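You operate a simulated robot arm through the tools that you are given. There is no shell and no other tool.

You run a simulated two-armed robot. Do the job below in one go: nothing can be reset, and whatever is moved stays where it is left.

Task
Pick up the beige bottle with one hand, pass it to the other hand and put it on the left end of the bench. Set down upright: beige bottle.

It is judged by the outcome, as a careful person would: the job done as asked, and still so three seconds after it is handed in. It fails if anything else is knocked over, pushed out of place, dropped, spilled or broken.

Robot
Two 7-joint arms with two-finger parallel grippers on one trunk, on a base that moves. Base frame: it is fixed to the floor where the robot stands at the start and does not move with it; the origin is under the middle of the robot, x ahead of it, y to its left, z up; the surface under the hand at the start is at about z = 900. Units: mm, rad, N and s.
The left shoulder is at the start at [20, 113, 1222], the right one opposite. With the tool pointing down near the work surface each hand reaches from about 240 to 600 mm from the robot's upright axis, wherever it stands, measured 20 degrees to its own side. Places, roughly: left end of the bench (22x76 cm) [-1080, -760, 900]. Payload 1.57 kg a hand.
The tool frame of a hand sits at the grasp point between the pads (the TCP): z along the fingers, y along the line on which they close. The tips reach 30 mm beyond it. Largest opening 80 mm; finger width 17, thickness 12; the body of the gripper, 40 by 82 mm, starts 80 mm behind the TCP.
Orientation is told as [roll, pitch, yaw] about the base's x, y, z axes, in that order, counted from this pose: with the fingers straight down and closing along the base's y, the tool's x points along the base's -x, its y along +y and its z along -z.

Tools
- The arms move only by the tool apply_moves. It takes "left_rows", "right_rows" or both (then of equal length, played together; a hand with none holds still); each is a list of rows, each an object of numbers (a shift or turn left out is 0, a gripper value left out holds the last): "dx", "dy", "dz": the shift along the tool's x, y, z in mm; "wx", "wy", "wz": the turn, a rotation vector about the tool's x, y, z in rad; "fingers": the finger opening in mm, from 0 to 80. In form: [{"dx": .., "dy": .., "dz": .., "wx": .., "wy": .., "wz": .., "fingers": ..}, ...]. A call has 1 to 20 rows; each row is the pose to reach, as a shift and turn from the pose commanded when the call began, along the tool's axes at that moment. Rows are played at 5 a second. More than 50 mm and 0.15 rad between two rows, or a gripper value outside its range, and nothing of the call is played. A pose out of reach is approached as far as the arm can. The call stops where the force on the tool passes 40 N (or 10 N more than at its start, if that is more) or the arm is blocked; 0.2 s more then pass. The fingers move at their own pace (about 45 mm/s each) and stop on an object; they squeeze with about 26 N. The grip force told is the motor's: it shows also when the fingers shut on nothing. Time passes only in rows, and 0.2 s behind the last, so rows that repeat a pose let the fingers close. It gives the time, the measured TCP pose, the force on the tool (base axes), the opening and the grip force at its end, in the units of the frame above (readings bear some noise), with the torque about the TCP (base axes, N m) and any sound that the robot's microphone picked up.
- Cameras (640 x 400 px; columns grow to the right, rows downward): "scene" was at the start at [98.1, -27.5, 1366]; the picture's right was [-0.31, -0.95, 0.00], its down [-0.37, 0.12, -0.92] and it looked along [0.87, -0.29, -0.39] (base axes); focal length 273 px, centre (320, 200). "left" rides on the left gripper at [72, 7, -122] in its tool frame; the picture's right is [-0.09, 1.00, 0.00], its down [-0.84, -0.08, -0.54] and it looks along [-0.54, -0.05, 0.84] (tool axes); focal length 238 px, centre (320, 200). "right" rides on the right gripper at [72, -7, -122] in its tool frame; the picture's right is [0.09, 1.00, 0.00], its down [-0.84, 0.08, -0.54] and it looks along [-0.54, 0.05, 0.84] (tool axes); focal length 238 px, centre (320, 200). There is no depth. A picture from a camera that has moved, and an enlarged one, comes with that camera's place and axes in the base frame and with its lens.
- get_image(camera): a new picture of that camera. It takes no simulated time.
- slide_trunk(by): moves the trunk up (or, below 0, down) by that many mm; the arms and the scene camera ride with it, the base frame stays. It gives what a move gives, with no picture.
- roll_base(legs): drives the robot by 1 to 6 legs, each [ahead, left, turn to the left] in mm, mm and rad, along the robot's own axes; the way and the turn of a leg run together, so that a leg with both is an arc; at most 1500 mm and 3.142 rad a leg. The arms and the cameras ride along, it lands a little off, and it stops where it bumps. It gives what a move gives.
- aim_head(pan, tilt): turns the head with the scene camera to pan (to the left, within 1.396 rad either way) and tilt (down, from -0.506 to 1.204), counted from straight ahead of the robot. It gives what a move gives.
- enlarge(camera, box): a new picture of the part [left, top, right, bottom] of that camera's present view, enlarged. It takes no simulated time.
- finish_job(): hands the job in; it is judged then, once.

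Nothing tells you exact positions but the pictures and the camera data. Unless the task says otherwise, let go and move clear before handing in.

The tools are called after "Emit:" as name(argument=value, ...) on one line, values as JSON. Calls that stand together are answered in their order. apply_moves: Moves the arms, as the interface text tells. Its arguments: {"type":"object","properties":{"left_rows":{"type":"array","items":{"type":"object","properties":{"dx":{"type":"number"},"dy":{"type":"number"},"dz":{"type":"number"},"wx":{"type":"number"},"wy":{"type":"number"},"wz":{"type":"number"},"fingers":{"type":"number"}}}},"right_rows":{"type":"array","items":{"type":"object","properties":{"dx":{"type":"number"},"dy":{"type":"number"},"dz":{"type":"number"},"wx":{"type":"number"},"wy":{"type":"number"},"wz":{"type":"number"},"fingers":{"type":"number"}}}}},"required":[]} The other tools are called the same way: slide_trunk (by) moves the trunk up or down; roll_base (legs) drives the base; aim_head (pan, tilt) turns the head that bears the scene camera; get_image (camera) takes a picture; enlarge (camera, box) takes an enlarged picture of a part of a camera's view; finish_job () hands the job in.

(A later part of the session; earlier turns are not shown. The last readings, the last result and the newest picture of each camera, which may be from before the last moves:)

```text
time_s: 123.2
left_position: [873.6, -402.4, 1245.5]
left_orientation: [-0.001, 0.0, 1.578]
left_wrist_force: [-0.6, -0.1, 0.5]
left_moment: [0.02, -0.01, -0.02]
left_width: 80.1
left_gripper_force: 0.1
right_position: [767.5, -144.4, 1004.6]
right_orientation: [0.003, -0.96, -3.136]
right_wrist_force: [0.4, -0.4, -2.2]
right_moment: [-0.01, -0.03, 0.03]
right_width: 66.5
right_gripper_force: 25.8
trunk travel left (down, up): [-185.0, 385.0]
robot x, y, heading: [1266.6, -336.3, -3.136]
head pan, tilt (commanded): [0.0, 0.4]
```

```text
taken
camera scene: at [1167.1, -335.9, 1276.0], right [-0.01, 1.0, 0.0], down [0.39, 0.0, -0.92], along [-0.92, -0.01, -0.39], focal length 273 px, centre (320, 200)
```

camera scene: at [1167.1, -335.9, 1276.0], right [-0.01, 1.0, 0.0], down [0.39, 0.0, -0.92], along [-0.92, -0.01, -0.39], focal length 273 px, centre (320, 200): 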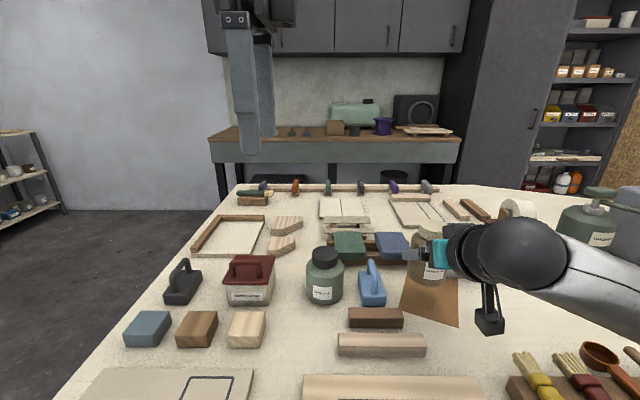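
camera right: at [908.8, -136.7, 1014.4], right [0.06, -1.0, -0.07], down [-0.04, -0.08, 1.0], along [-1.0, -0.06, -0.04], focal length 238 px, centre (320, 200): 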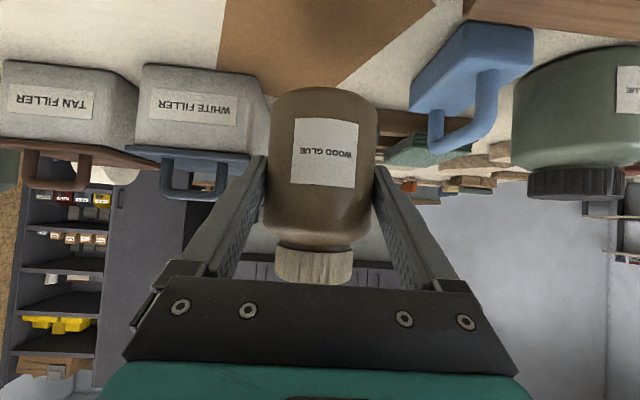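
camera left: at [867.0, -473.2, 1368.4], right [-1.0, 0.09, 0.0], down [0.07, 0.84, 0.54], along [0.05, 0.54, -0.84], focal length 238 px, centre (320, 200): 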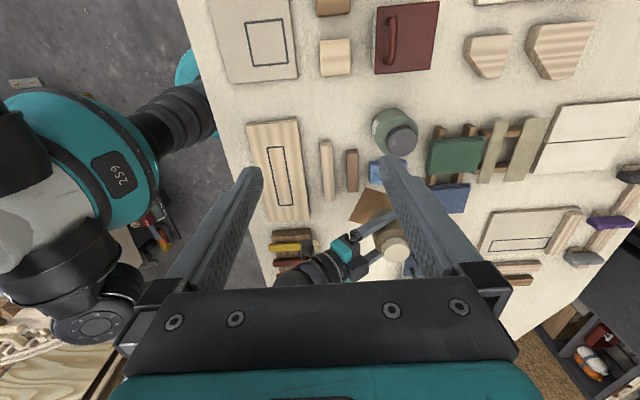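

The left hand is turned and clear. Now I'll bring the bottle in the right hand up and across to the handover spot near [790, −280], base about z≈1046.

Emit:
apply_moves(right_rows=[{"dx": -18, "dz": -12.5}, {"dx": -38, "dz": -26.5}, {"dx": -58, "dz": -40.5}, {"dx": -78, "dz": -55}, {"dx": -75, "dy": 15, "dz": -60}, {"dx": -70, "dy": 40, "dz": -67}, {"dx": -65, "dy": 70, "dz": -74}, {"dx": -60, "dy": 100, "dz": -81}, {"dx": -58.4, "dy": 122, "dz": -83}, {"dx": -58.4, "dy": 135, "dz": -83}, {"dx": -58.4, "dy": 135, "dz": -83}])

Emit:
get_image(camera="left")

Emit:
get_image(camera="right")

Emit:
get_image(camera="scene")

```text
time_s: 125.6
left_position: [873.2, -402.3, 1245.1]
left_orientation: [0.001, -0.001, 1.578]
left_wrist_force: [-0.6, -0.4, -0.1]
left_moment: [0.01, -0.02, 0.02]
left_width: 79.9
left_gripper_force: 0.0
right_position: [801.6, -281.3, 1100.8]
right_orientation: [0.002, -0.962, -3.137]
right_wrist_force: [0.7, 0.1, -1.8]
right_moment: [-0.01, -0.03, -0.05]
right_width: 66.3
right_gripper_force: 25.8
trunk travel left (down, up): [-185.0, 385.0]
robot x, y, heading: [1269.0, -334.9, -3.136]
head pan, tilt (commanded): [0.0, 0.4]
```

```text
taken
camera left: at [867.1, -473.2, 1368.3], right [-1.0, 0.08, 0.0], down [0.07, 0.84, 0.54], along [0.05, 0.54, -0.84], focal length 238 px, centre (320, 200)
```

left: 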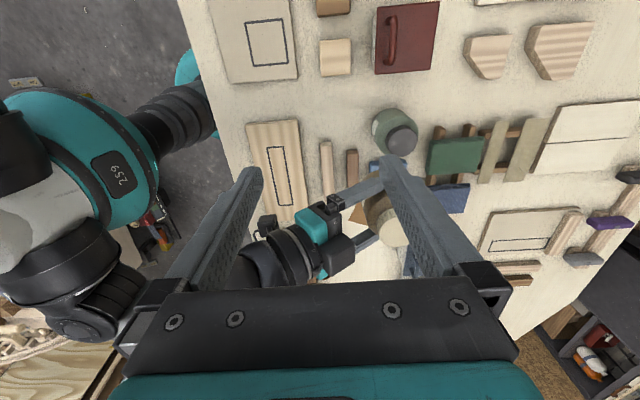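

```text
taken
camera right: at [943.1, -273.2, 1110.0], right [0.06, -1.0, -0.07], down [-0.04, -0.08, 1.0], along [-1.0, -0.06, -0.04], focal length 238 px, centre (320, 200)
```

right: 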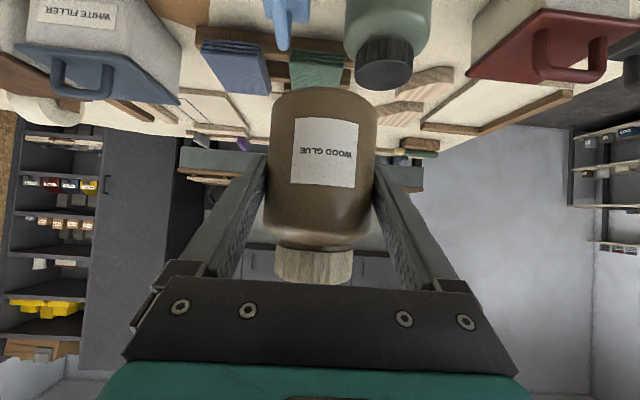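

```text
taken
camera scene: at [1167.1, -335.9, 1276.0], right [-0.01, 1.0, 0.0], down [0.39, 0.0, -0.92], along [-0.92, -0.01, -0.39], focal length 273 px, centre (320, 200)
```

scene: 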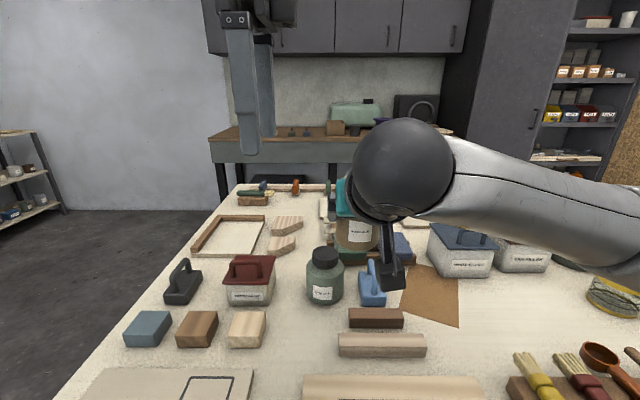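

The bottle is at about [789.5, −281], base z≈1047, upright. I'll bring the left hand above it (forward first, then across) and check alignment with its camera.

Emit:
apply_moves(left_rows=[{"dy": 25, "fingers": 80}, {"dy": 50}, {"dy": 75}, {"dy": 84, "dx": -20}, {"dy": 84, "dx": -50}, {"dy": 84, "dx": -80}, {"dy": 84, "dx": -105}, {"dy": 84, "dx": -121}, {"dy": 84, "dx": -121}, {"dy": 84, "dx": -121}])

Emit:
get_image(camera="left")

Emit:
get_image(camera="scene")

Emit:
get_image(camera="right")

```text
time_s: 127.8
left_position: [828.0, -313.7, 1232.4]
left_orientation: [0.0, 0.001, 1.578]
left_wrist_force: [-0.6, -0.5, -1.0]
left_moment: [-0.01, 0.0, 0.0]
left_width: 80.1
left_gripper_force: 0.0
left hand out of reach, approached as far as the arm can: row 3, 4, 5, 6, 7, 8, 9, 10
right_position: [801.2, -281.4, 1099.5]
right_orientation: [0.001, -0.961, -3.135]
right_wrist_force: [0.2, 0.1, -2.1]
right_moment: [-0.02, -0.06, 0.02]
right_width: 66.5
right_gripper_force: 25.9
trunk travel left (down, up): [-185.0, 385.0]
robot x, y, heading: [1269.8, -339.3, -3.132]
head pan, tilt (commanded): [0.0, 0.4]
```

```text
taken
camera left: at [821.1, -384.8, 1354.1], right [-1.0, 0.08, 0.0], down [0.07, 0.84, 0.54], along [0.05, 0.54, -0.84], focal length 238 px, centre (320, 200)
```

left: 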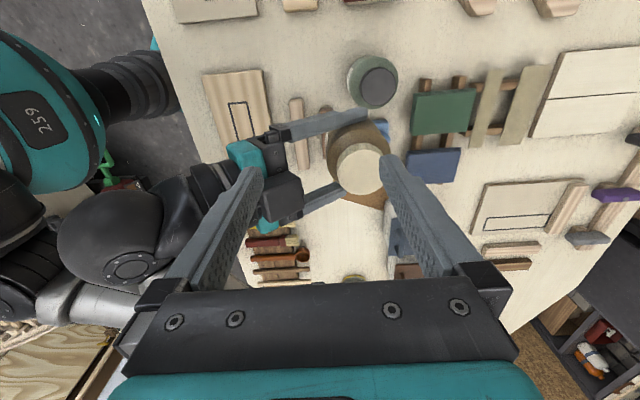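

```text
taken
camera scene: at [1167.1, -336.0, 1276.0], right [-0.01, 1.0, 0.0], down [0.39, 0.0, -0.92], along [-0.92, -0.01, -0.39], focal length 273 px, centre (320, 200)
```

scene: 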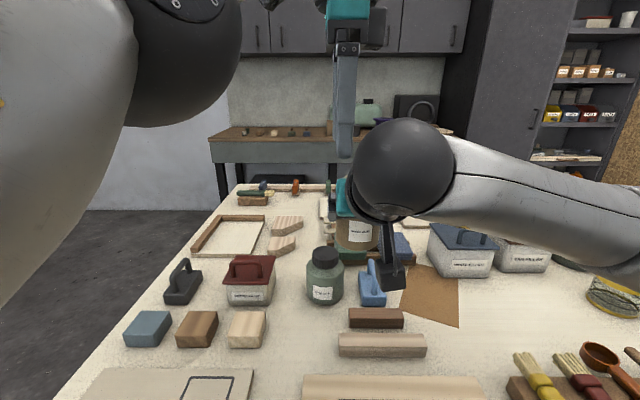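

```text
taken
camera right: at [943.1, -273.0, 1110.0], right [0.06, -1.0, -0.07], down [-0.04, -0.08, 1.0], along [-1.0, -0.06, -0.04], focal length 238 px, centre (320, 200)
```

right: 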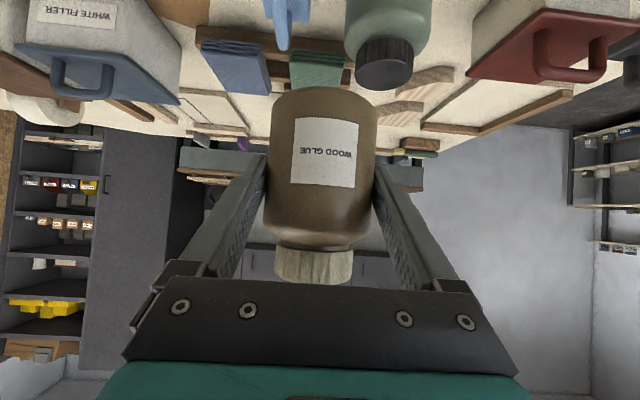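

The left hand is at its reach limit because it is too high relative to the shoulders. I'll raise the trunk 100 mm and lower the right hand by the same, so the left arm works at a better height.

Emit:
slide_trunk(by=100)

Emit:
apply_moves(right_rows=[{"dx": 16, "dz": 11.5}, {"dx": 33, "dz": 23}, {"dx": 50, "dz": 35}, {"dx": 66, "dz": 46}, {"dx": 80, "dz": 56}, {"dx": 80, "dz": 56}])

Emit:
apply_moves(left_rows=[{"dx": -10, "dy": 15}, {"dx": -20, "dy": 30}, {"dx": -32, "dy": 38.5}, {"dx": -32, "dy": 38.5, "dz": 30}, {"dx": -32, "dy": 38.5, "dz": 60}, {"dx": -32, "dy": 38.5, "dz": 80}, {"dx": -32, "dy": 38.5, "dz": 80}])

Emit:
get_image(camera="left")

Emit:
get_image(camera="scene")

```text
time_s: 129.1
left_position: [827.1, -314.2, 1331.7]
left_orientation: [0.0, -0.001, 1.578]
left_wrist_force: [0.1, 0.0, 0.4]
left_moment: [0.02, -0.02, 0.03]
left_width: 79.9
left_gripper_force: 0.0
right_position: [801.5, -281.4, 1199.5]
right_orientation: [-0.001, -0.961, -3.134]
right_wrist_force: [0.4, -0.1, -1.6]
right_moment: [0.02, 0.0, 0.03]
right_width: 66.3
right_gripper_force: 25.9
trunk travel left (down, up): [-285.0, 285.0]
robot x, y, heading: [1269.2, -337.6, -3.134]
head pan, tilt (commanded): [0.0, 0.4]
```

```text
time_s: 130.5
left_position: [827.1, -314.2, 1333.3]
left_orientation: [0.001, -0.001, 1.578]
left_wrist_force: [0.9, 0.3, 0.4]
left_moment: [0.0, -0.04, 0.03]
left_width: 79.6
left_gripper_force: 0.0
right_position: [802.3, -279.8, 1101.8]
right_orientation: [0.001, -0.962, -3.136]
right_wrist_force: [0.3, -0.2, -2.2]
right_moment: [-0.02, 0.0, 0.03]
right_width: 66.7
right_gripper_force: 26.3
trunk travel left (down, up): [-285.0, 285.0]
robot x, y, heading: [1268.3, -336.2, -3.139]
head pan, tilt (commanded): [0.0, 0.4]
```

```text
time_s: 132.1
left_position: [792.9, -281.8, 1250.3]
left_orientation: [0.0, 0.0, 1.579]
left_wrist_force: [1.0, 0.4, -0.8]
left_moment: [0.0, 0.01, -0.02]
left_width: 80.0
left_gripper_force: 0.1
left hand out of reach, approached as far as the arm can: row 1, 2, 3, 4, 5, 6, 7
right_position: [802.1, -281.0, 1101.5]
right_orientation: [0.001, -0.96, -3.136]
right_wrist_force: [0.6, 0.0, -1.6]
right_moment: [-0.01, -0.04, -0.02]
right_width: 66.5
right_gripper_force: 26.0
trunk travel left (down, up): [-285.0, 285.0]
robot x, y, heading: [1269.3, -335.8, -3.133]
head pan, tilt (commanded): [0.0, 0.4]
```

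```text
taken
camera left: at [786.1, -353.4, 1372.2], right [-1.0, 0.08, 0.0], down [0.07, 0.84, 0.54], along [0.05, 0.54, -0.84], focal length 238 px, centre (320, 200)
```

left: 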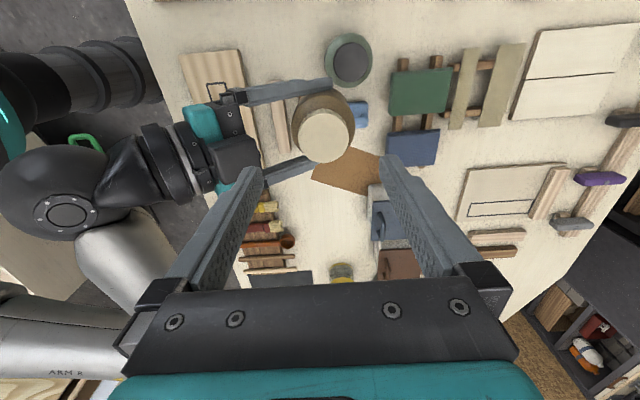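

```text
taken
camera scene: at [1167.1, -335.9, 1376.0], right [-0.01, 1.0, 0.0], down [0.39, 0.0, -0.92], along [-0.92, -0.01, -0.39], focal length 273 px, centre (320, 200)
```

scene: 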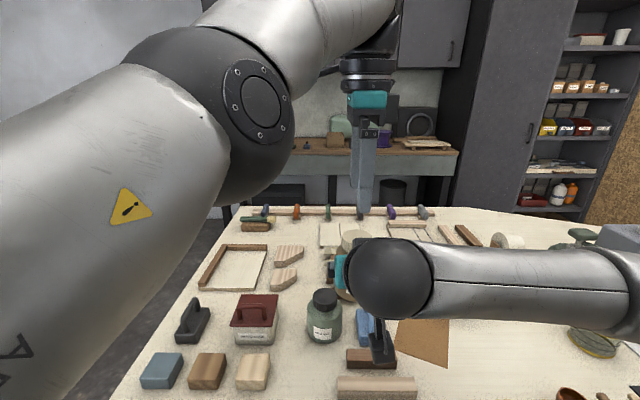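

The left hand is now right above the bottle. I'll zoom to measure the cap's offset from the left hand's centre line.

Emit:
enlarge(camera="left", box=[250, 70, 410, 190])

```text
3.33 times, centred on (330, 130) of left
camera zoom: at [786.1, -353.4, 1372.2], right [-1.0, 0.08, 0.0], down [0.07, 0.84, 0.54], along [0.05, 0.54, -0.84], focal length 794 px, centre (287, 433)
```

zoom: 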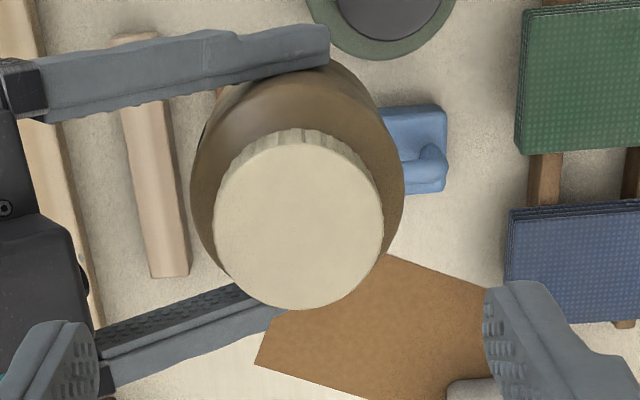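

The bottle axis is ~4 mm forward of the left hand's centre. I'll correct and descend partway, then re-measure.

Emit:
apply_moves(left_rows=[{"dx": -1.2, "dy": 4.2, "dz": 5}, {"dx": -1.2, "dy": 4.2, "dz": 20}, {"dx": -1.2, "dy": 4.2, "dz": 40}, {"dx": -1.2, "dy": 4.2, "dz": 60}, {"dx": -1.2, "dy": 4.2, "dz": 60}, {"dx": -1.2, "dy": 4.2, "dz": 60}])

Emit:
enlarge(camera="left", box=[230, 70, 430, 220])

Emit:
enlarge(camera="scene", box=[280, 80, 440, 340])

```text
time_s: 133.5
left_position: [790.2, -281.3, 1191.4]
left_orientation: [0.0, 0.001, 1.58]
left_wrist_force: [0.3, -0.2, 0.4]
left_moment: [0.03, 0.02, -0.02]
left_width: 80.0
left_gripper_force: 0.1
right_position: [801.0, -281.2, 1102.0]
right_orientation: [0.002, -0.96, -3.134]
right_wrist_force: [0.4, -0.5, -1.3]
right_moment: [-0.03, 0.0, 0.0]
right_width: 66.3
right_gripper_force: 26.3
trunk travel left (down, up): [-285.0, 285.0]
robot x, y, heading: [1269.7, -338.5, -3.131]
head pan, tilt (commanded): [0.0, 0.4]
```

```text
2.67 times, centred on (330, 145) of left
camera zoom: at [782.9, -352.5, 1312.8], right [-1.0, 0.08, 0.0], down [0.07, 0.84, 0.54], along [0.05, 0.54, -0.84], focal length 636 px, centre (293, 347)
```

zoom: 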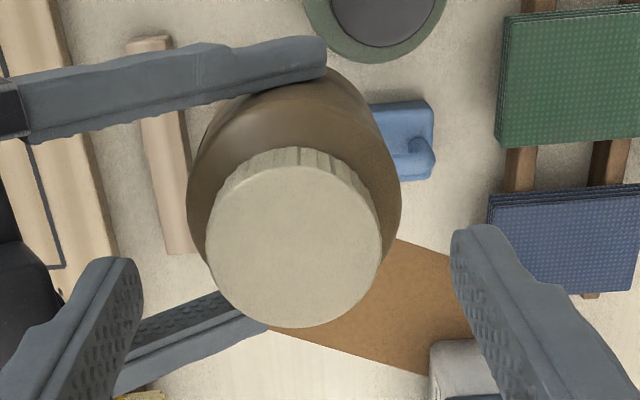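

```text
1.54 times, centred on (360, 210) of scene
camera zoom: at [1167.0, -336.1, 1376.0], right [-0.01, 1.0, 0.0], down [0.39, 0.0, -0.92], along [-0.92, -0.01, -0.39], focal length 420 px, centre (258, 185)
```

zoom: 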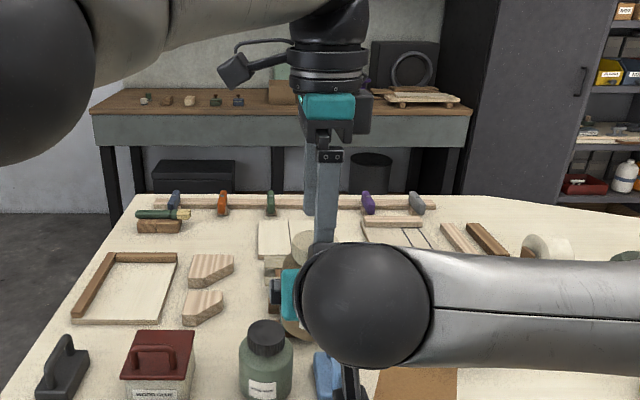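

Centred within about 1 mm. I'll narrow the left fingers slightly to 76 mm for more room from the right hand, and go on down in two stages.

Emit:
apply_moves(left_rows=[{"dy": 1, "fingers": 76}, {"dy": 1, "dz": 15}, {"dy": 1, "dz": 30}, {"dy": 1, "dz": 45}, {"dy": 1, "dz": 50}, {"dy": 1, "dz": 50}])

Emit:
get_image(camera="left")

Emit:
get_image(camera="right")

```text
time_s: 134.9
left_position: [788.5, -280.9, 1140.7]
left_orientation: [-0.002, 0.001, 1.58]
left_wrist_force: [0.2, 0.6, 0.0]
left_moment: [-0.03, -0.01, 0.0]
left_width: 75.9
left_gripper_force: 0.0
right_position: [802.1, -281.6, 1103.3]
right_orientation: [0.002, -0.96, -3.137]
right_wrist_force: [1.1, -0.5, -1.9]
right_moment: [0.0, -0.04, 0.01]
right_width: 66.5
right_gripper_force: 25.7
trunk travel left (down, up): [-285.0, 285.0]
robot x, y, heading: [1273.3, -336.5, -3.133]
head pan, tilt (commanded): [0.0, 0.4]
```

```text
taken
camera left: at [781.5, -351.7, 1262.2], right [-1.0, 0.08, 0.0], down [0.07, 0.84, 0.54], along [0.05, 0.54, -0.84], focal length 238 px, centre (320, 200)
```

left: 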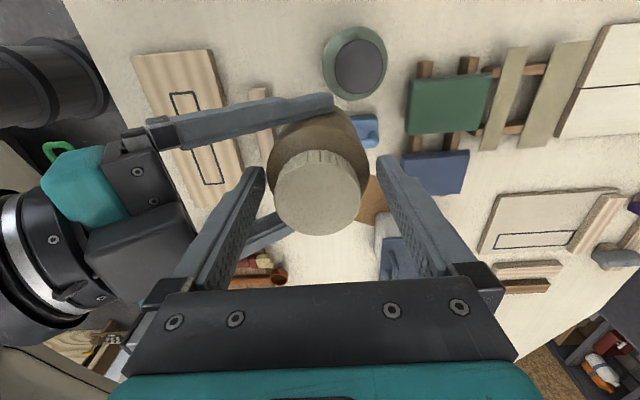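

```text
taken
camera right: at [942.9, -272.3, 1111.9], right [0.06, -1.0, -0.07], down [-0.04, -0.08, 1.0], along [-1.0, -0.06, -0.04], focal length 238 px, centre (320, 200)
```

right: 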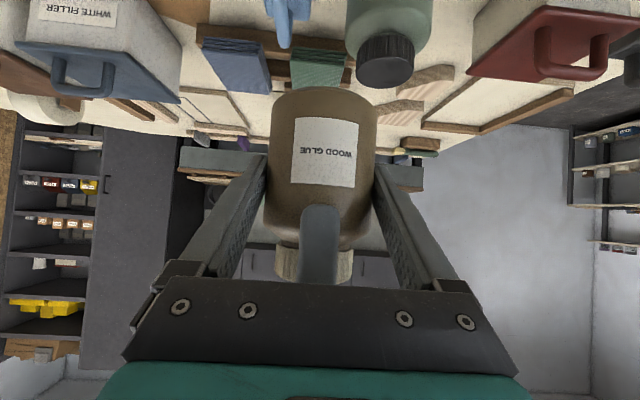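

The left finger is centred on the bottle as seen by the right camera. I'll zoom to judge the gap between the left rear finger and the right gripper before the last descent.

Emit:
enlarge(camera="left", box=[100, 80, 400, 300])

Emit:
aim_head(pan=0.0, tilt=0.7)

Emit:
get_image(camera="scene")

```text
1.82 times, centred on (250, 190) of left
camera zoom: at [781.5, -351.7, 1262.2], right [-1.0, 0.08, 0.0], down [0.07, 0.84, 0.54], along [0.05, 0.54, -0.84], focal length 433 px, centre (447, 218)
```

zoom: 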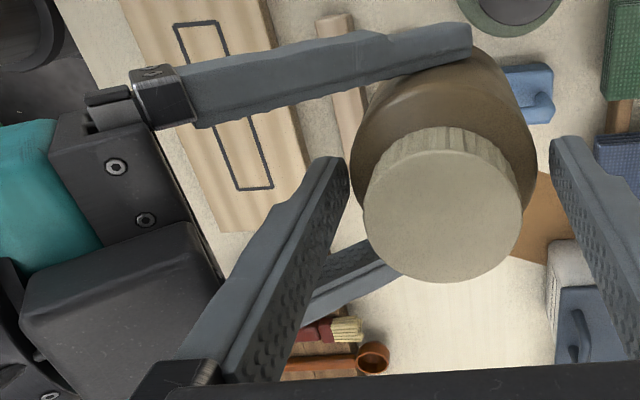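

```text
time_s: 135.7
left_position: [787.5, -280.2, 1140.1]
left_orientation: [0.0, -0.001, 1.579]
left_wrist_force: [0.3, -0.2, -0.1]
left_moment: [-0.06, -0.03, -0.02]
left_width: 75.9
left_gripper_force: 0.1
right_position: [802.2, -279.8, 1101.0]
right_orientation: [0.001, -0.96, -3.136]
right_wrist_force: [-0.1, 0.2, -1.4]
right_moment: [-0.01, -0.02, -0.01]
right_width: 66.6
right_gripper_force: 25.9
trunk travel left (down, up): [-285.0, 285.0]
robot x, y, heading: [1267.9, -335.0, -3.138]
head pan, tilt (commanded): [0.0, 0.7]
```

```text
taken
camera scene: at [1174.8, -336.0, 1349.2], right [-0.01, 1.0, 0.0], down [0.64, 0.01, -0.77], along [-0.77, -0.01, -0.64], focal length 273 px, centre (320, 200)
```

scene: 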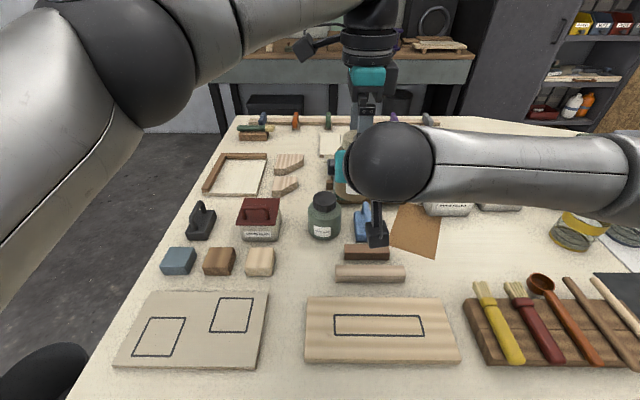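

The right gripper has a housing on top whose front edge is at ≈[844, z 1178], so the left rear finger has only a few mm of room. I'll narrow the left fingers to 73 mm (bottle is 67) and go down just 18 mm more, keeping the knuckle above that housing.

Emit:
apply_moves(left_rows=[{"dy": -0.4, "fingers": 73}, {"dy": -0.4, "dz": 0, "fingers": 73}, {"dy": -0.4, "dz": 6}, {"dy": -0.4, "dz": 12}, {"dy": -0.4, "dz": 18}, {"dy": -0.4, "dz": 18}])

Emit:
enlarge(camera="left", box=[100, 80, 400, 300])

Emit:
enlarge(camera="right", box=[220, 70, 420, 300])

```text
time_s: 137.1
left_position: [788.8, -280.8, 1121.7]
left_orientation: [0.001, -0.001, 1.578]
left_wrist_force: [-0.3, 1.0, -0.4]
left_moment: [-0.02, 0.0, 0.01]
left_width: 73.0
left_gripper_force: 0.2
right_position: [801.9, -281.1, 1100.9]
right_orientation: [0.0, -0.96, -3.137]
right_wrist_force: [0.3, -0.2, -2.2]
right_moment: [0.01, -0.01, -0.01]
right_width: 66.5
right_gripper_force: 25.8
trunk travel left (down, up): [-285.0, 285.0]
robot x, y, heading: [1269.6, -335.6, -3.137]
head pan, tilt (commanded): [0.0, 0.7]
```

```text
1.82 times, centred on (250, 190) of left
camera zoom: at [781.8, -352.0, 1244.1], right [-1.0, 0.08, 0.0], down [0.07, 0.84, 0.54], along [0.05, 0.54, -0.84], focal length 433 px, centre (447, 218)
```

zoom: 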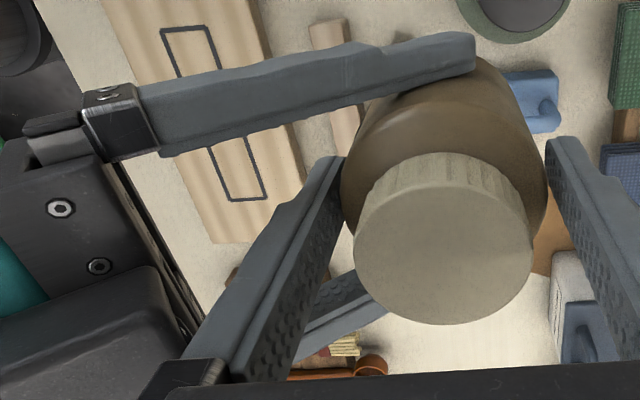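

```text
1.74 times, centred on (320, 185) of right
camera zoom: at [943.0, -272.3, 1112.0], right [0.06, -1.0, -0.07], down [-0.04, -0.08, 1.0], along [-1.0, -0.06, -0.04], focal length 414 px, centre (320, 226)
```

zoom: 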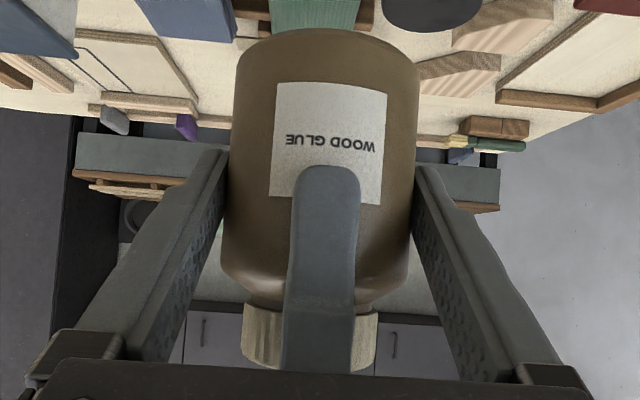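

No contact; the left finger covers the upper half of the body. Now I'll close the left fingers on the body.

Emit:
apply_moves(left_rows=[{"fingers": 70}, {"fingers": 66}, {"fingers": 60}, {"fingers": 55}, {"fingers": 55}, {"fingers": 55}])

Emit:
enlarge(camera="left", box=[100, 80, 400, 300])

Emit:
enlarge(camera="right", box=[220, 70, 420, 300])

```text
time_s: 138.5
left_position: [788.2, -281.1, 1120.8]
left_orientation: [-0.002, -0.002, 1.578]
left_wrist_force: [10.6, 0.0, 1.4]
left_moment: [0.0, -0.38, -0.01]
left_width: 66.4
left_gripper_force: 26.0
right_position: [801.2, -280.2, 1102.5]
right_orientation: [0.001, -0.961, -3.135]
right_wrist_force: [-9.0, 0.1, -3.7]
right_moment: [0.02, 0.11, -0.03]
right_width: 66.4
right_gripper_force: 26.3
trunk travel left (down, up): [-285.0, 285.0]
robot x, y, heading: [1269.0, -338.0, -3.135]
head pan, tilt (commanded): [0.0, 0.7]
```

```text
1.82 times, centred on (250, 190) of left
camera zoom: at [782.0, -351.7, 1244.0], right [-1.0, 0.09, 0.0], down [0.07, 0.84, 0.54], along [0.05, 0.54, -0.84], focal length 433 px, centre (447, 218)
```

zoom: 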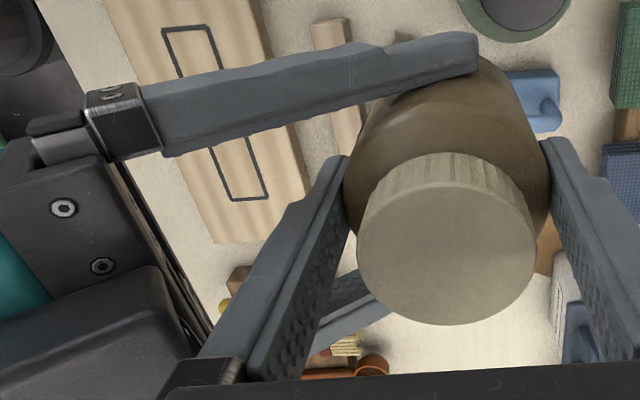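

```text
1.74 times, centred on (320, 185) of right
camera zoom: at [942.6, -272.1, 1112.0], right [0.06, -1.0, -0.07], down [-0.04, -0.08, 1.0], along [-1.0, -0.06, -0.04], focal length 414 px, centre (320, 226)
```

zoom: 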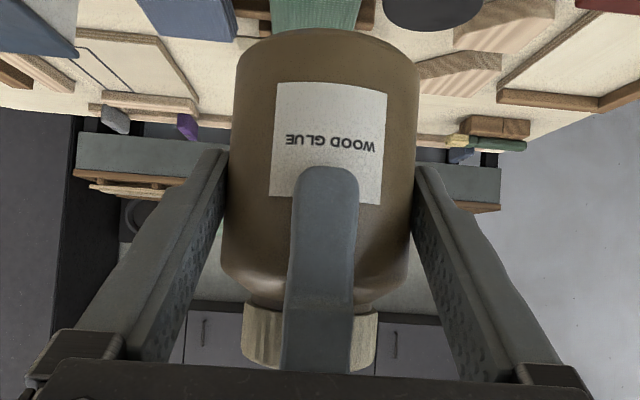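

Both hands hold the bottle with a small push (≈10 N) between them. I'll ease that by shifting the left hand 1 mm, then open the right hand.

Emit:
apply_moves(left_rows=[{"dy": -0.6}, {"dy": -1.2}, {"dy": -1.2}])

```text
time_s: 139.3
left_position: [788.8, -281.8, 1122.3]
left_orientation: [0.002, 0.0, 1.579]
left_wrist_force: [4.2, -0.8, -0.7]
left_moment: [0.06, -0.21, -0.13]
left_width: 66.7
left_gripper_force: 25.7
right_position: [802.5, -280.7, 1102.3]
right_orientation: [0.002, -0.959, -3.137]
right_wrist_force: [-3.5, 0.2, 0.4]
right_moment: [-0.11, 0.1, 0.06]
right_width: 66.4
right_gripper_force: 26.4
trunk travel left (down, up): [-285.0, 285.0]
robot x, y, heading: [1270.7, -339.0, -3.136]
head pan, tilt (commanded): [0.0, 0.7]
```

The push between the hands has dropped to about 4 N. Now the right hand opens fully, and I'll check that the left holds.

Emit:
apply_moves(right_rows=[{"fingers": 68}, {"fingers": 72}, {"fingers": 78}, {"fingers": 80}, {"fingers": 80}])

Emit:
enlarge(camera="right", box=[220, 70, 420, 300])

Emit:
enlarge(camera="left", box=[100, 80, 400, 300])

```text
time_s: 140.5
left_position: [789.5, -280.1, 1120.8]
left_orientation: [0.0, 0.0, 1.577]
left_wrist_force: [-0.1, 0.0, -0.3]
left_moment: [0.0, -0.01, 0.02]
left_width: 66.4
left_gripper_force: 26.0
right_position: [799.8, -281.0, 1100.7]
right_orientation: [0.002, -0.961, -3.136]
right_wrist_force: [-0.5, -0.2, -0.3]
right_moment: [0.0, 0.03, -0.02]
right_width: 79.9
right_gripper_force: 0.1
trunk travel left (down, up): [-285.0, 285.0]
robot x, y, heading: [1270.1, -334.3, -3.135]
head pan, tilt (commanded): [0.0, 0.7]
```

```text
1.74 times, centred on (320, 185) of right
camera zoom: at [942.9, -272.3, 1112.0], right [0.06, -1.0, -0.07], down [-0.04, -0.08, 1.0], along [-1.0, -0.06, -0.04], focal length 414 px, centre (320, 226)
```

zoom: 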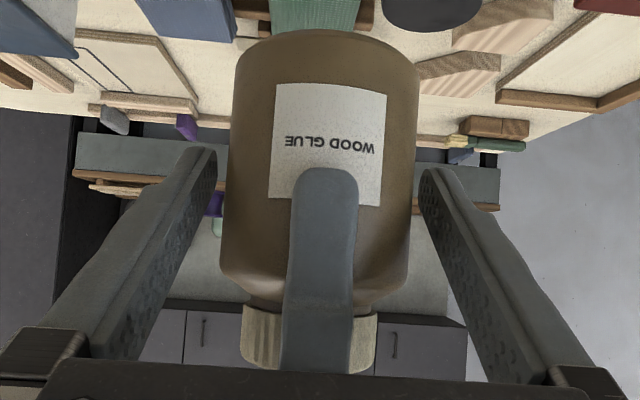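

```text
1.82 times, centred on (250, 190) of left
camera zoom: at [783.1, -351.8, 1244.5], right [-1.0, 0.08, 0.0], down [0.07, 0.84, 0.54], along [0.05, 0.54, -0.84], focal length 433 px, centre (447, 218)
```

zoom: 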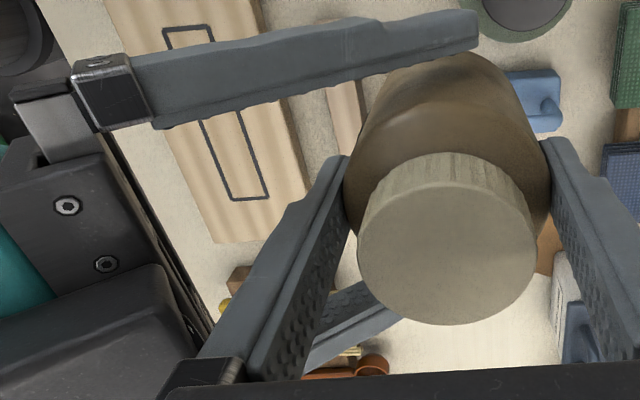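

The left hand holds the bottle alone. I'll back the right hand out along its fingers 45 mm first, checking all stays clear.

Emit:
apply_moves(right_rows=[{"dz": -8}, {"dz": -16}, {"dz": -26}, {"dz": -36}, {"dz": -45}, {"dz": -45}])

Emit:
get_image(camera="right")

Emit:
get_image(camera="left")

```text
time_s: 141.9
left_position: [789.0, -281.4, 1122.3]
left_orientation: [-0.001, 0.0, 1.579]
left_wrist_force: [-0.7, 0.7, -0.5]
left_moment: [0.0, 0.02, 0.05]
left_width: 66.3
left_gripper_force: 26.0
right_position: [837.4, -281.4, 1127.9]
right_orientation: [0.001, -0.958, -3.139]
right_wrist_force: [-0.1, 1.3, -0.1]
right_moment: [0.04, 0.01, 0.01]
right_width: 80.0
right_gripper_force: 0.0
trunk travel left (down, up): [-285.0, 285.0]
robot x, y, heading: [1271.2, -333.7, -3.136]
head pan, tilt (commanded): [0.0, 0.7]
```

```text
taken
camera right: at [979.9, -273.1, 1137.5], right [0.06, -1.0, -0.07], down [-0.04, -0.08, 1.0], along [-1.0, -0.06, -0.04], focal length 238 px, centre (320, 200)
```

right: 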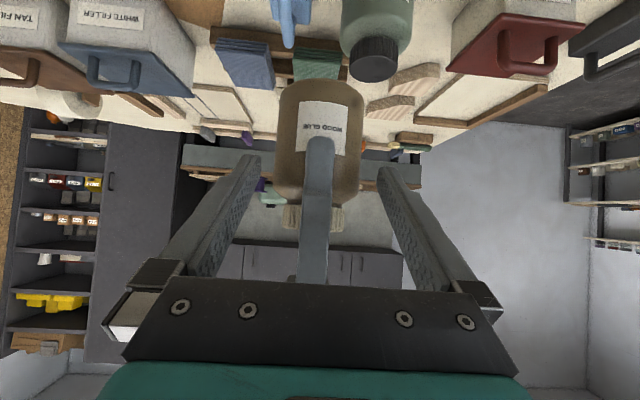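

```text
taken
camera left: at [783.1, -351.9, 1244.4], right [-1.0, 0.08, 0.0], down [0.07, 0.84, 0.54], along [0.05, 0.54, -0.84], focal length 238 px, centre (320, 200)
```

left: 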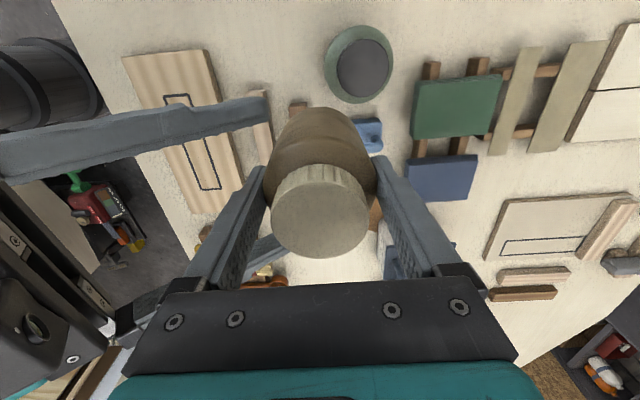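

The hands are separating cleanly. I'll back the right hand out another 45 mm.

Emit:
apply_moves(right_rows=[{"dz": -12}, {"dz": -24}, {"dz": -36}, {"dz": -45}, {"dz": -45}])

Emit:
get_image(camera="right")

Emit:
get_image(camera="scene")

```text
time_s: 143.1
left_position: [789.1, -280.7, 1122.2]
left_orientation: [-0.001, -0.001, 1.578]
left_wrist_force: [0.3, 1.0, -0.7]
left_moment: [-0.02, -0.03, 0.03]
left_width: 66.3
left_gripper_force: 25.8
right_position: [876.7, -281.1, 1153.2]
right_orientation: [0.002, -0.959, -3.136]
right_wrist_force: [-0.5, 0.6, 0.0]
right_moment: [-0.01, 0.03, -0.02]
right_width: 80.3
right_gripper_force: 0.1
trunk travel left (down, up): [-285.0, 285.0]
robot x, y, heading: [1270.0, -337.8, -3.134]
head pan, tilt (commanded): [0.0, 0.7]
```

```text
taken
camera right: at [1017.0, -272.7, 1162.7], right [0.06, -1.0, -0.07], down [-0.04, -0.08, 1.0], along [-1.0, -0.06, -0.04], focal length 238 px, centre (320, 200)
```

right: 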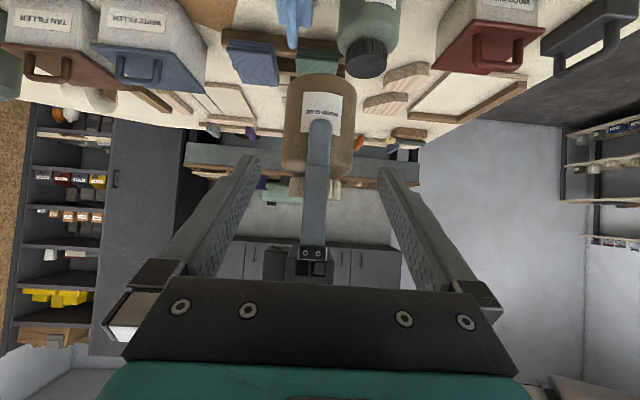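

```text
taken
camera scene: at [1174.7, -335.9, 1349.2], right [-0.01, 1.0, 0.0], down [0.64, 0.0, -0.76], along [-0.76, -0.01, -0.64], focal length 273 px, centre (320, 200)
```

scene: 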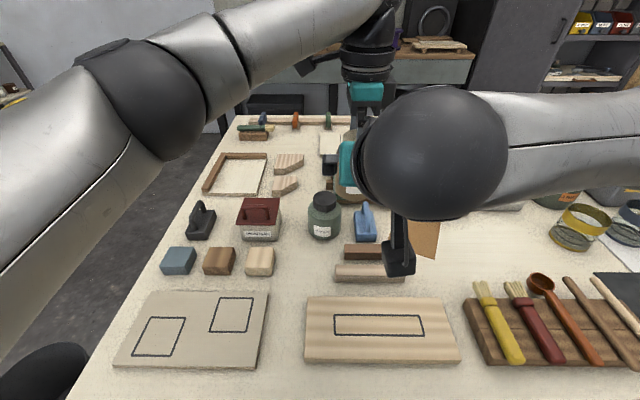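

Right fingertips are clear of the left rear finger. I'll move the right hand sideways to the robot's right, away from the left hand.

Emit:
apply_moves(right_rows=[{"dy": -20}, {"dy": -45}, {"dy": -75}, {"dy": -105}, {"dy": -135}, {"dy": -150}, {"dy": -150}])

Emit:
get_image(camera="scene")

Emit:
get_image(camera="left")

```text
time_s: 144.7
left_position: [790.0, -281.6, 1122.1]
left_orientation: [-0.001, 0.001, 1.578]
left_wrist_force: [0.5, -0.8, 0.7]
left_moment: [-0.03, 0.01, 0.03]
left_width: 66.4
left_gripper_force: 26.1
right_position: [854.4, -130.1, 1158.9]
right_orientation: [0.001, -0.96, -3.137]
right_wrist_force: [0.4, 0.5, 0.0]
right_moment: [-0.01, -0.02, 0.0]
right_width: 79.8
right_gripper_force: 0.0
right hand out of reach, approached as far as the arm can: row 2, 3, 4, 5, 6, 7
trunk travel left (down, up): [-285.0, 285.0]
robot x, y, heading: [1272.3, -335.6, -3.135]
head pan, tilt (commanded): [0.0, 0.7]
```

```text
taken
camera scene: at [1174.7, -336.0, 1349.2], right [-0.01, 1.0, 0.0], down [0.64, 0.01, -0.76], along [-0.76, -0.01, -0.64], focal length 273 px, centre (320, 200)
```

scene: 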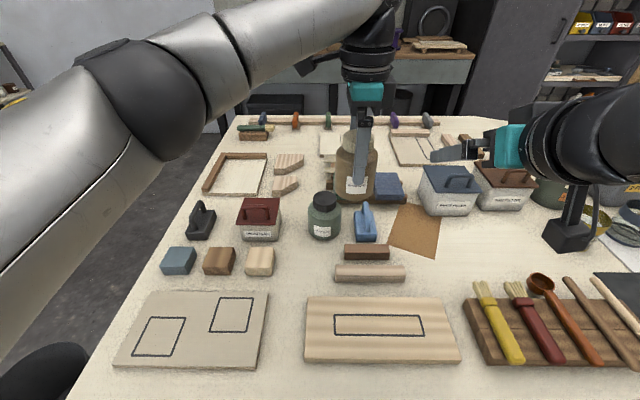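

```text
taken
camera left: at [783.1, -352.0, 1244.4], right [-1.0, 0.08, 0.0], down [0.07, 0.84, 0.54], along [0.05, 0.54, -0.84], focal length 238 px, centre (320, 200)
```

left: 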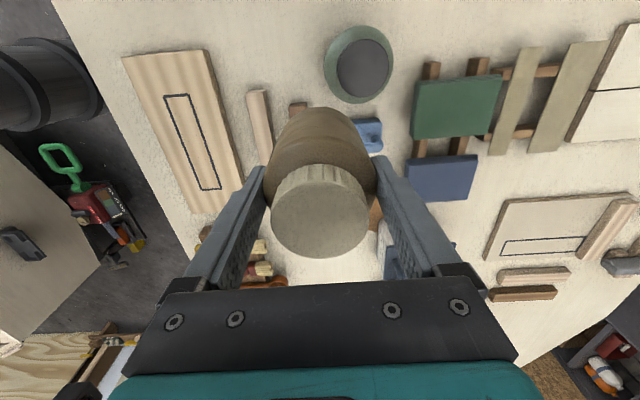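

The handover is done: the left hand alone holds the bottle upright, well clear. I'll straighten and raise the right hand, then raise the trunk for the drive.

Emit:
apply_moves(right_rows=[{"dx": -20, "dz": -14}, {"dx": -41, "dz": -28.7, "wy": 0.12}, {"dx": -60, "dz": -42, "wy": 0.24}, {"dx": -75, "dz": -52, "wy": 0.36}, {"dx": -75, "dz": -52, "wy": 0.48}, {"dx": -75, "dz": -52, "wy": 0.6}, {"dx": -75, "dz": -52, "wy": 0.72}, {"dx": -75, "dz": -52, "wy": 0.84}, {"dx": -75, "dz": -52, "wy": 0.96}, {"dx": -75, "dz": -52, "wy": 0.96}])

Emit:
slide_trunk(by=120)

Emit:
get_image(camera="scene")

Emit:
get_image(camera="left")

```text
time_s: 146.9
left_position: [790.1, -280.5, 1121.8]
left_orientation: [0.0, -0.001, 1.578]
left_wrist_force: [0.7, 0.1, -0.1]
left_moment: [-0.02, 0.04, 0.01]
left_width: 66.3
left_gripper_force: 25.8
right_position: [854.6, -127.5, 1250.4]
right_orientation: [0.0, 0.001, -3.135]
right_wrist_force: [0.1, -0.5, 0.8]
right_moment: [0.06, 0.0, -0.01]
right_width: 80.1
right_gripper_force: 0.1
trunk travel left (down, up): [-285.0, 285.0]
robot x, y, heading: [1268.6, -338.9, -3.136]
head pan, tilt (commanded): [0.0, 0.7]
```

```text
time_s: 148.4
left_position: [789.7, -280.5, 1241.0]
left_orientation: [0.0, 0.0, 1.578]
left_wrist_force: [-0.7, 0.0, -2.3]
left_moment: [0.0, 0.0, -0.03]
left_width: 66.4
left_gripper_force: 25.7
right_position: [854.2, -128.2, 1369.5]
right_orientation: [0.0, -0.001, -3.134]
right_wrist_force: [-0.2, -0.8, 0.0]
right_moment: [-0.02, -0.01, -0.03]
right_width: 80.0
right_gripper_force: 0.1
trunk travel left (down, up): [-405.0, 165.0]
robot x, y, heading: [1268.1, -337.9, -3.137]
head pan, tilt (commanded): [0.0, 0.7]
```

```text
taken
camera scene: at [1174.6, -335.9, 1469.1], right [-0.01, 1.0, 0.0], down [0.64, 0.0, -0.76], along [-0.76, -0.01, -0.64], focal length 273 px, centre (320, 200)
```

scene: 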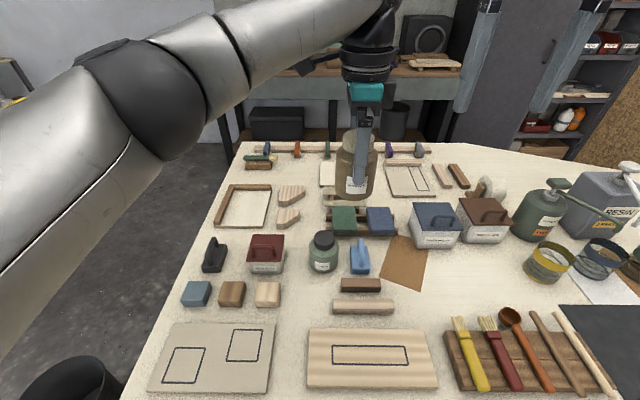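

```text
taken
camera left: at [783.0, -351.8, 1364.2], right [-1.0, 0.08, 0.0], down [0.07, 0.84, 0.54], along [0.05, 0.54, -0.84], focal length 238 px, centre (320, 200)
```

left: 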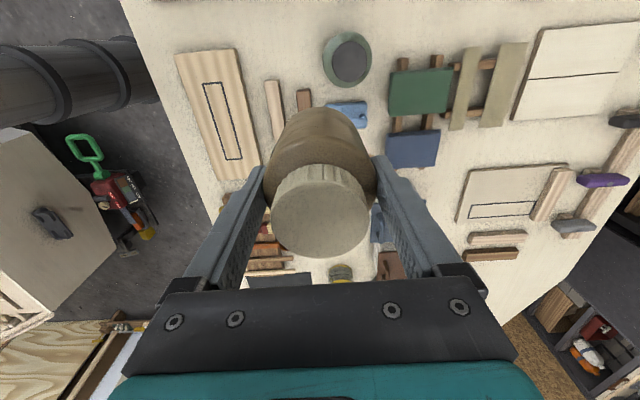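

All on the table is in its place, and the bottle is held steady. Now I'll drive back the way I came: back out, then along −y past the table end.

Emit:
roll_base(legs=[[-280, 0, 0], [0, 800, 0], [0, 800, 0]])

Emit:
get_image(camera="left")

Emit:
get_image(camera="scene")

```text
time_s: 158.1
left_position: [1095.8, -1885.5, 1243.5]
left_orientation: [-0.001, 0.0, 1.596]
left_wrist_force: [0.3, -0.2, -1.4]
left_moment: [0.04, 0.05, -0.01]
left_width: 66.4
left_gripper_force: 26.0
right_position: [1158.0, -1733.4, 1369.4]
right_orientation: [0.0, 0.0, -3.119]
right_wrist_force: [-0.3, 0.8, 0.9]
right_moment: [0.02, -0.02, 0.01]
right_width: 79.8
right_gripper_force: 0.1
trunk travel left (down, up): [-405.0, 165.0]
robot x, y, heading: [1575.7, -1933.4, -3.121]
head pan, tilt (commanded): [0.0, 0.7]
```

```text
taken
camera left: at [1089.7, -1957.4, 1364.4], right [-1.0, 0.07, 0.0], down [0.06, 0.84, 0.54], along [0.04, 0.54, -0.84], focal length 238 px, centre (320, 200)
```

left: 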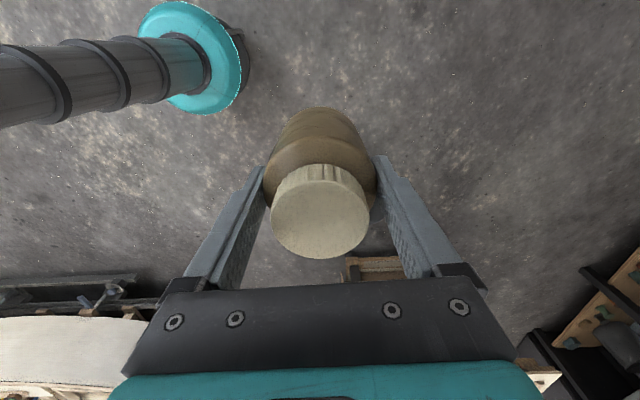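

```text
taken
camera scene: at [1481.0, -1935.0, 1469.2], right [-0.02, 1.0, 0.0], down [0.64, 0.02, -0.76], along [-0.76, -0.02, -0.64], focal length 273 px, centre (320, 200)
```

scene: 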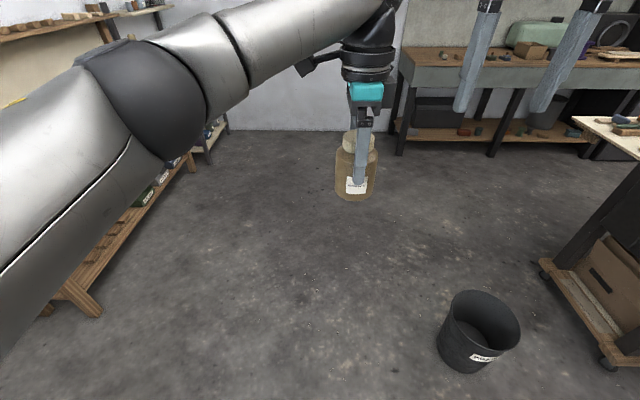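

The bottle rides steady. Next, ahead (toward −x) past the bucket, which is ~690 mm off the path.

Emit:
roll_base(legs=[[1400, 0, -0.02], [420, 0, 0]])

Emit:
aim_head(pan=-0.3, tilt=0.6)

Emit:
get_image(camera="scene")

Emit:
get_image(camera="left")

```text
time_s: 167.2
left_position: [-703.8, -1889.2, 1241.6]
left_orientation: [0.001, 0.0, 1.569]
left_wrist_force: [0.1, -0.6, -2.4]
left_moment: [0.03, -0.02, 0.01]
left_width: 66.4
left_gripper_force: 26.1
right_position: [-636.7, -1736.7, 1369.2]
right_orientation: [-0.003, -0.002, 3.139]
right_wrist_force: [-0.1, 0.3, 0.6]
right_moment: [0.01, 0.02, -0.04]
right_width: 80.1
right_gripper_force: 0.0
trunk travel left (down, up): [-405.0, 165.0]
robot x, y, heading: [-219.5, -1947.7, 3.139]
head pan, tilt (commanded): [0.0, 0.7]
```

```text
time_s: 168.0
left_position: [-701.7, -1889.9, 1242.9]
left_orientation: [-0.001, 0.0, 1.57]
left_wrist_force: [0.1, -0.7, -1.9]
left_moment: [0.06, 0.03, -0.03]
left_width: 66.2
left_gripper_force: 25.8
right_position: [-636.2, -1737.8, 1369.2]
right_orientation: [-0.002, 0.001, 3.137]
right_wrist_force: [-0.3, -0.5, -0.2]
right_moment: [0.01, -0.04, 0.0]
right_width: 80.3
right_gripper_force: 0.0
trunk travel left (down, up): [-405.0, 165.0]
robot x, y, heading: [-222.6, -1948.1, 3.142]
head pan, tilt (commanded): [-0.3, 0.6]
```

```text
taken
camera scene: at [-317.5, -1921.8, 1477.8], right [0.3, 0.95, 0.0], down [0.54, -0.17, -0.82], along [-0.79, 0.24, -0.57], focal length 273 px, centre (320, 200)
```

scene: 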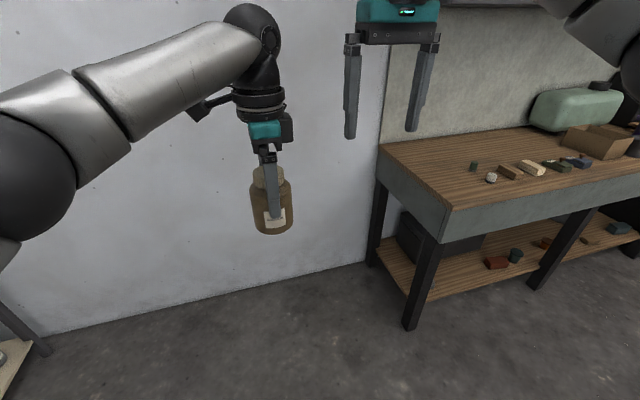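

```text
taken
camera left: at [-709.8, -1959.9, 1364.4], right [-1.0, 0.09, 0.0], down [0.08, 0.84, 0.54], along [0.05, 0.54, -0.84], focal length 238 px, centre (320, 200)
```

left: 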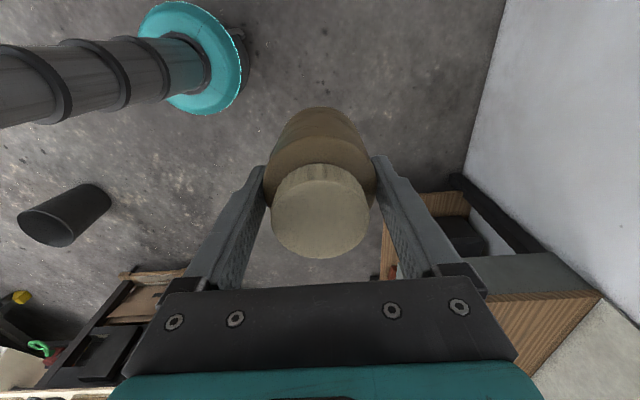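

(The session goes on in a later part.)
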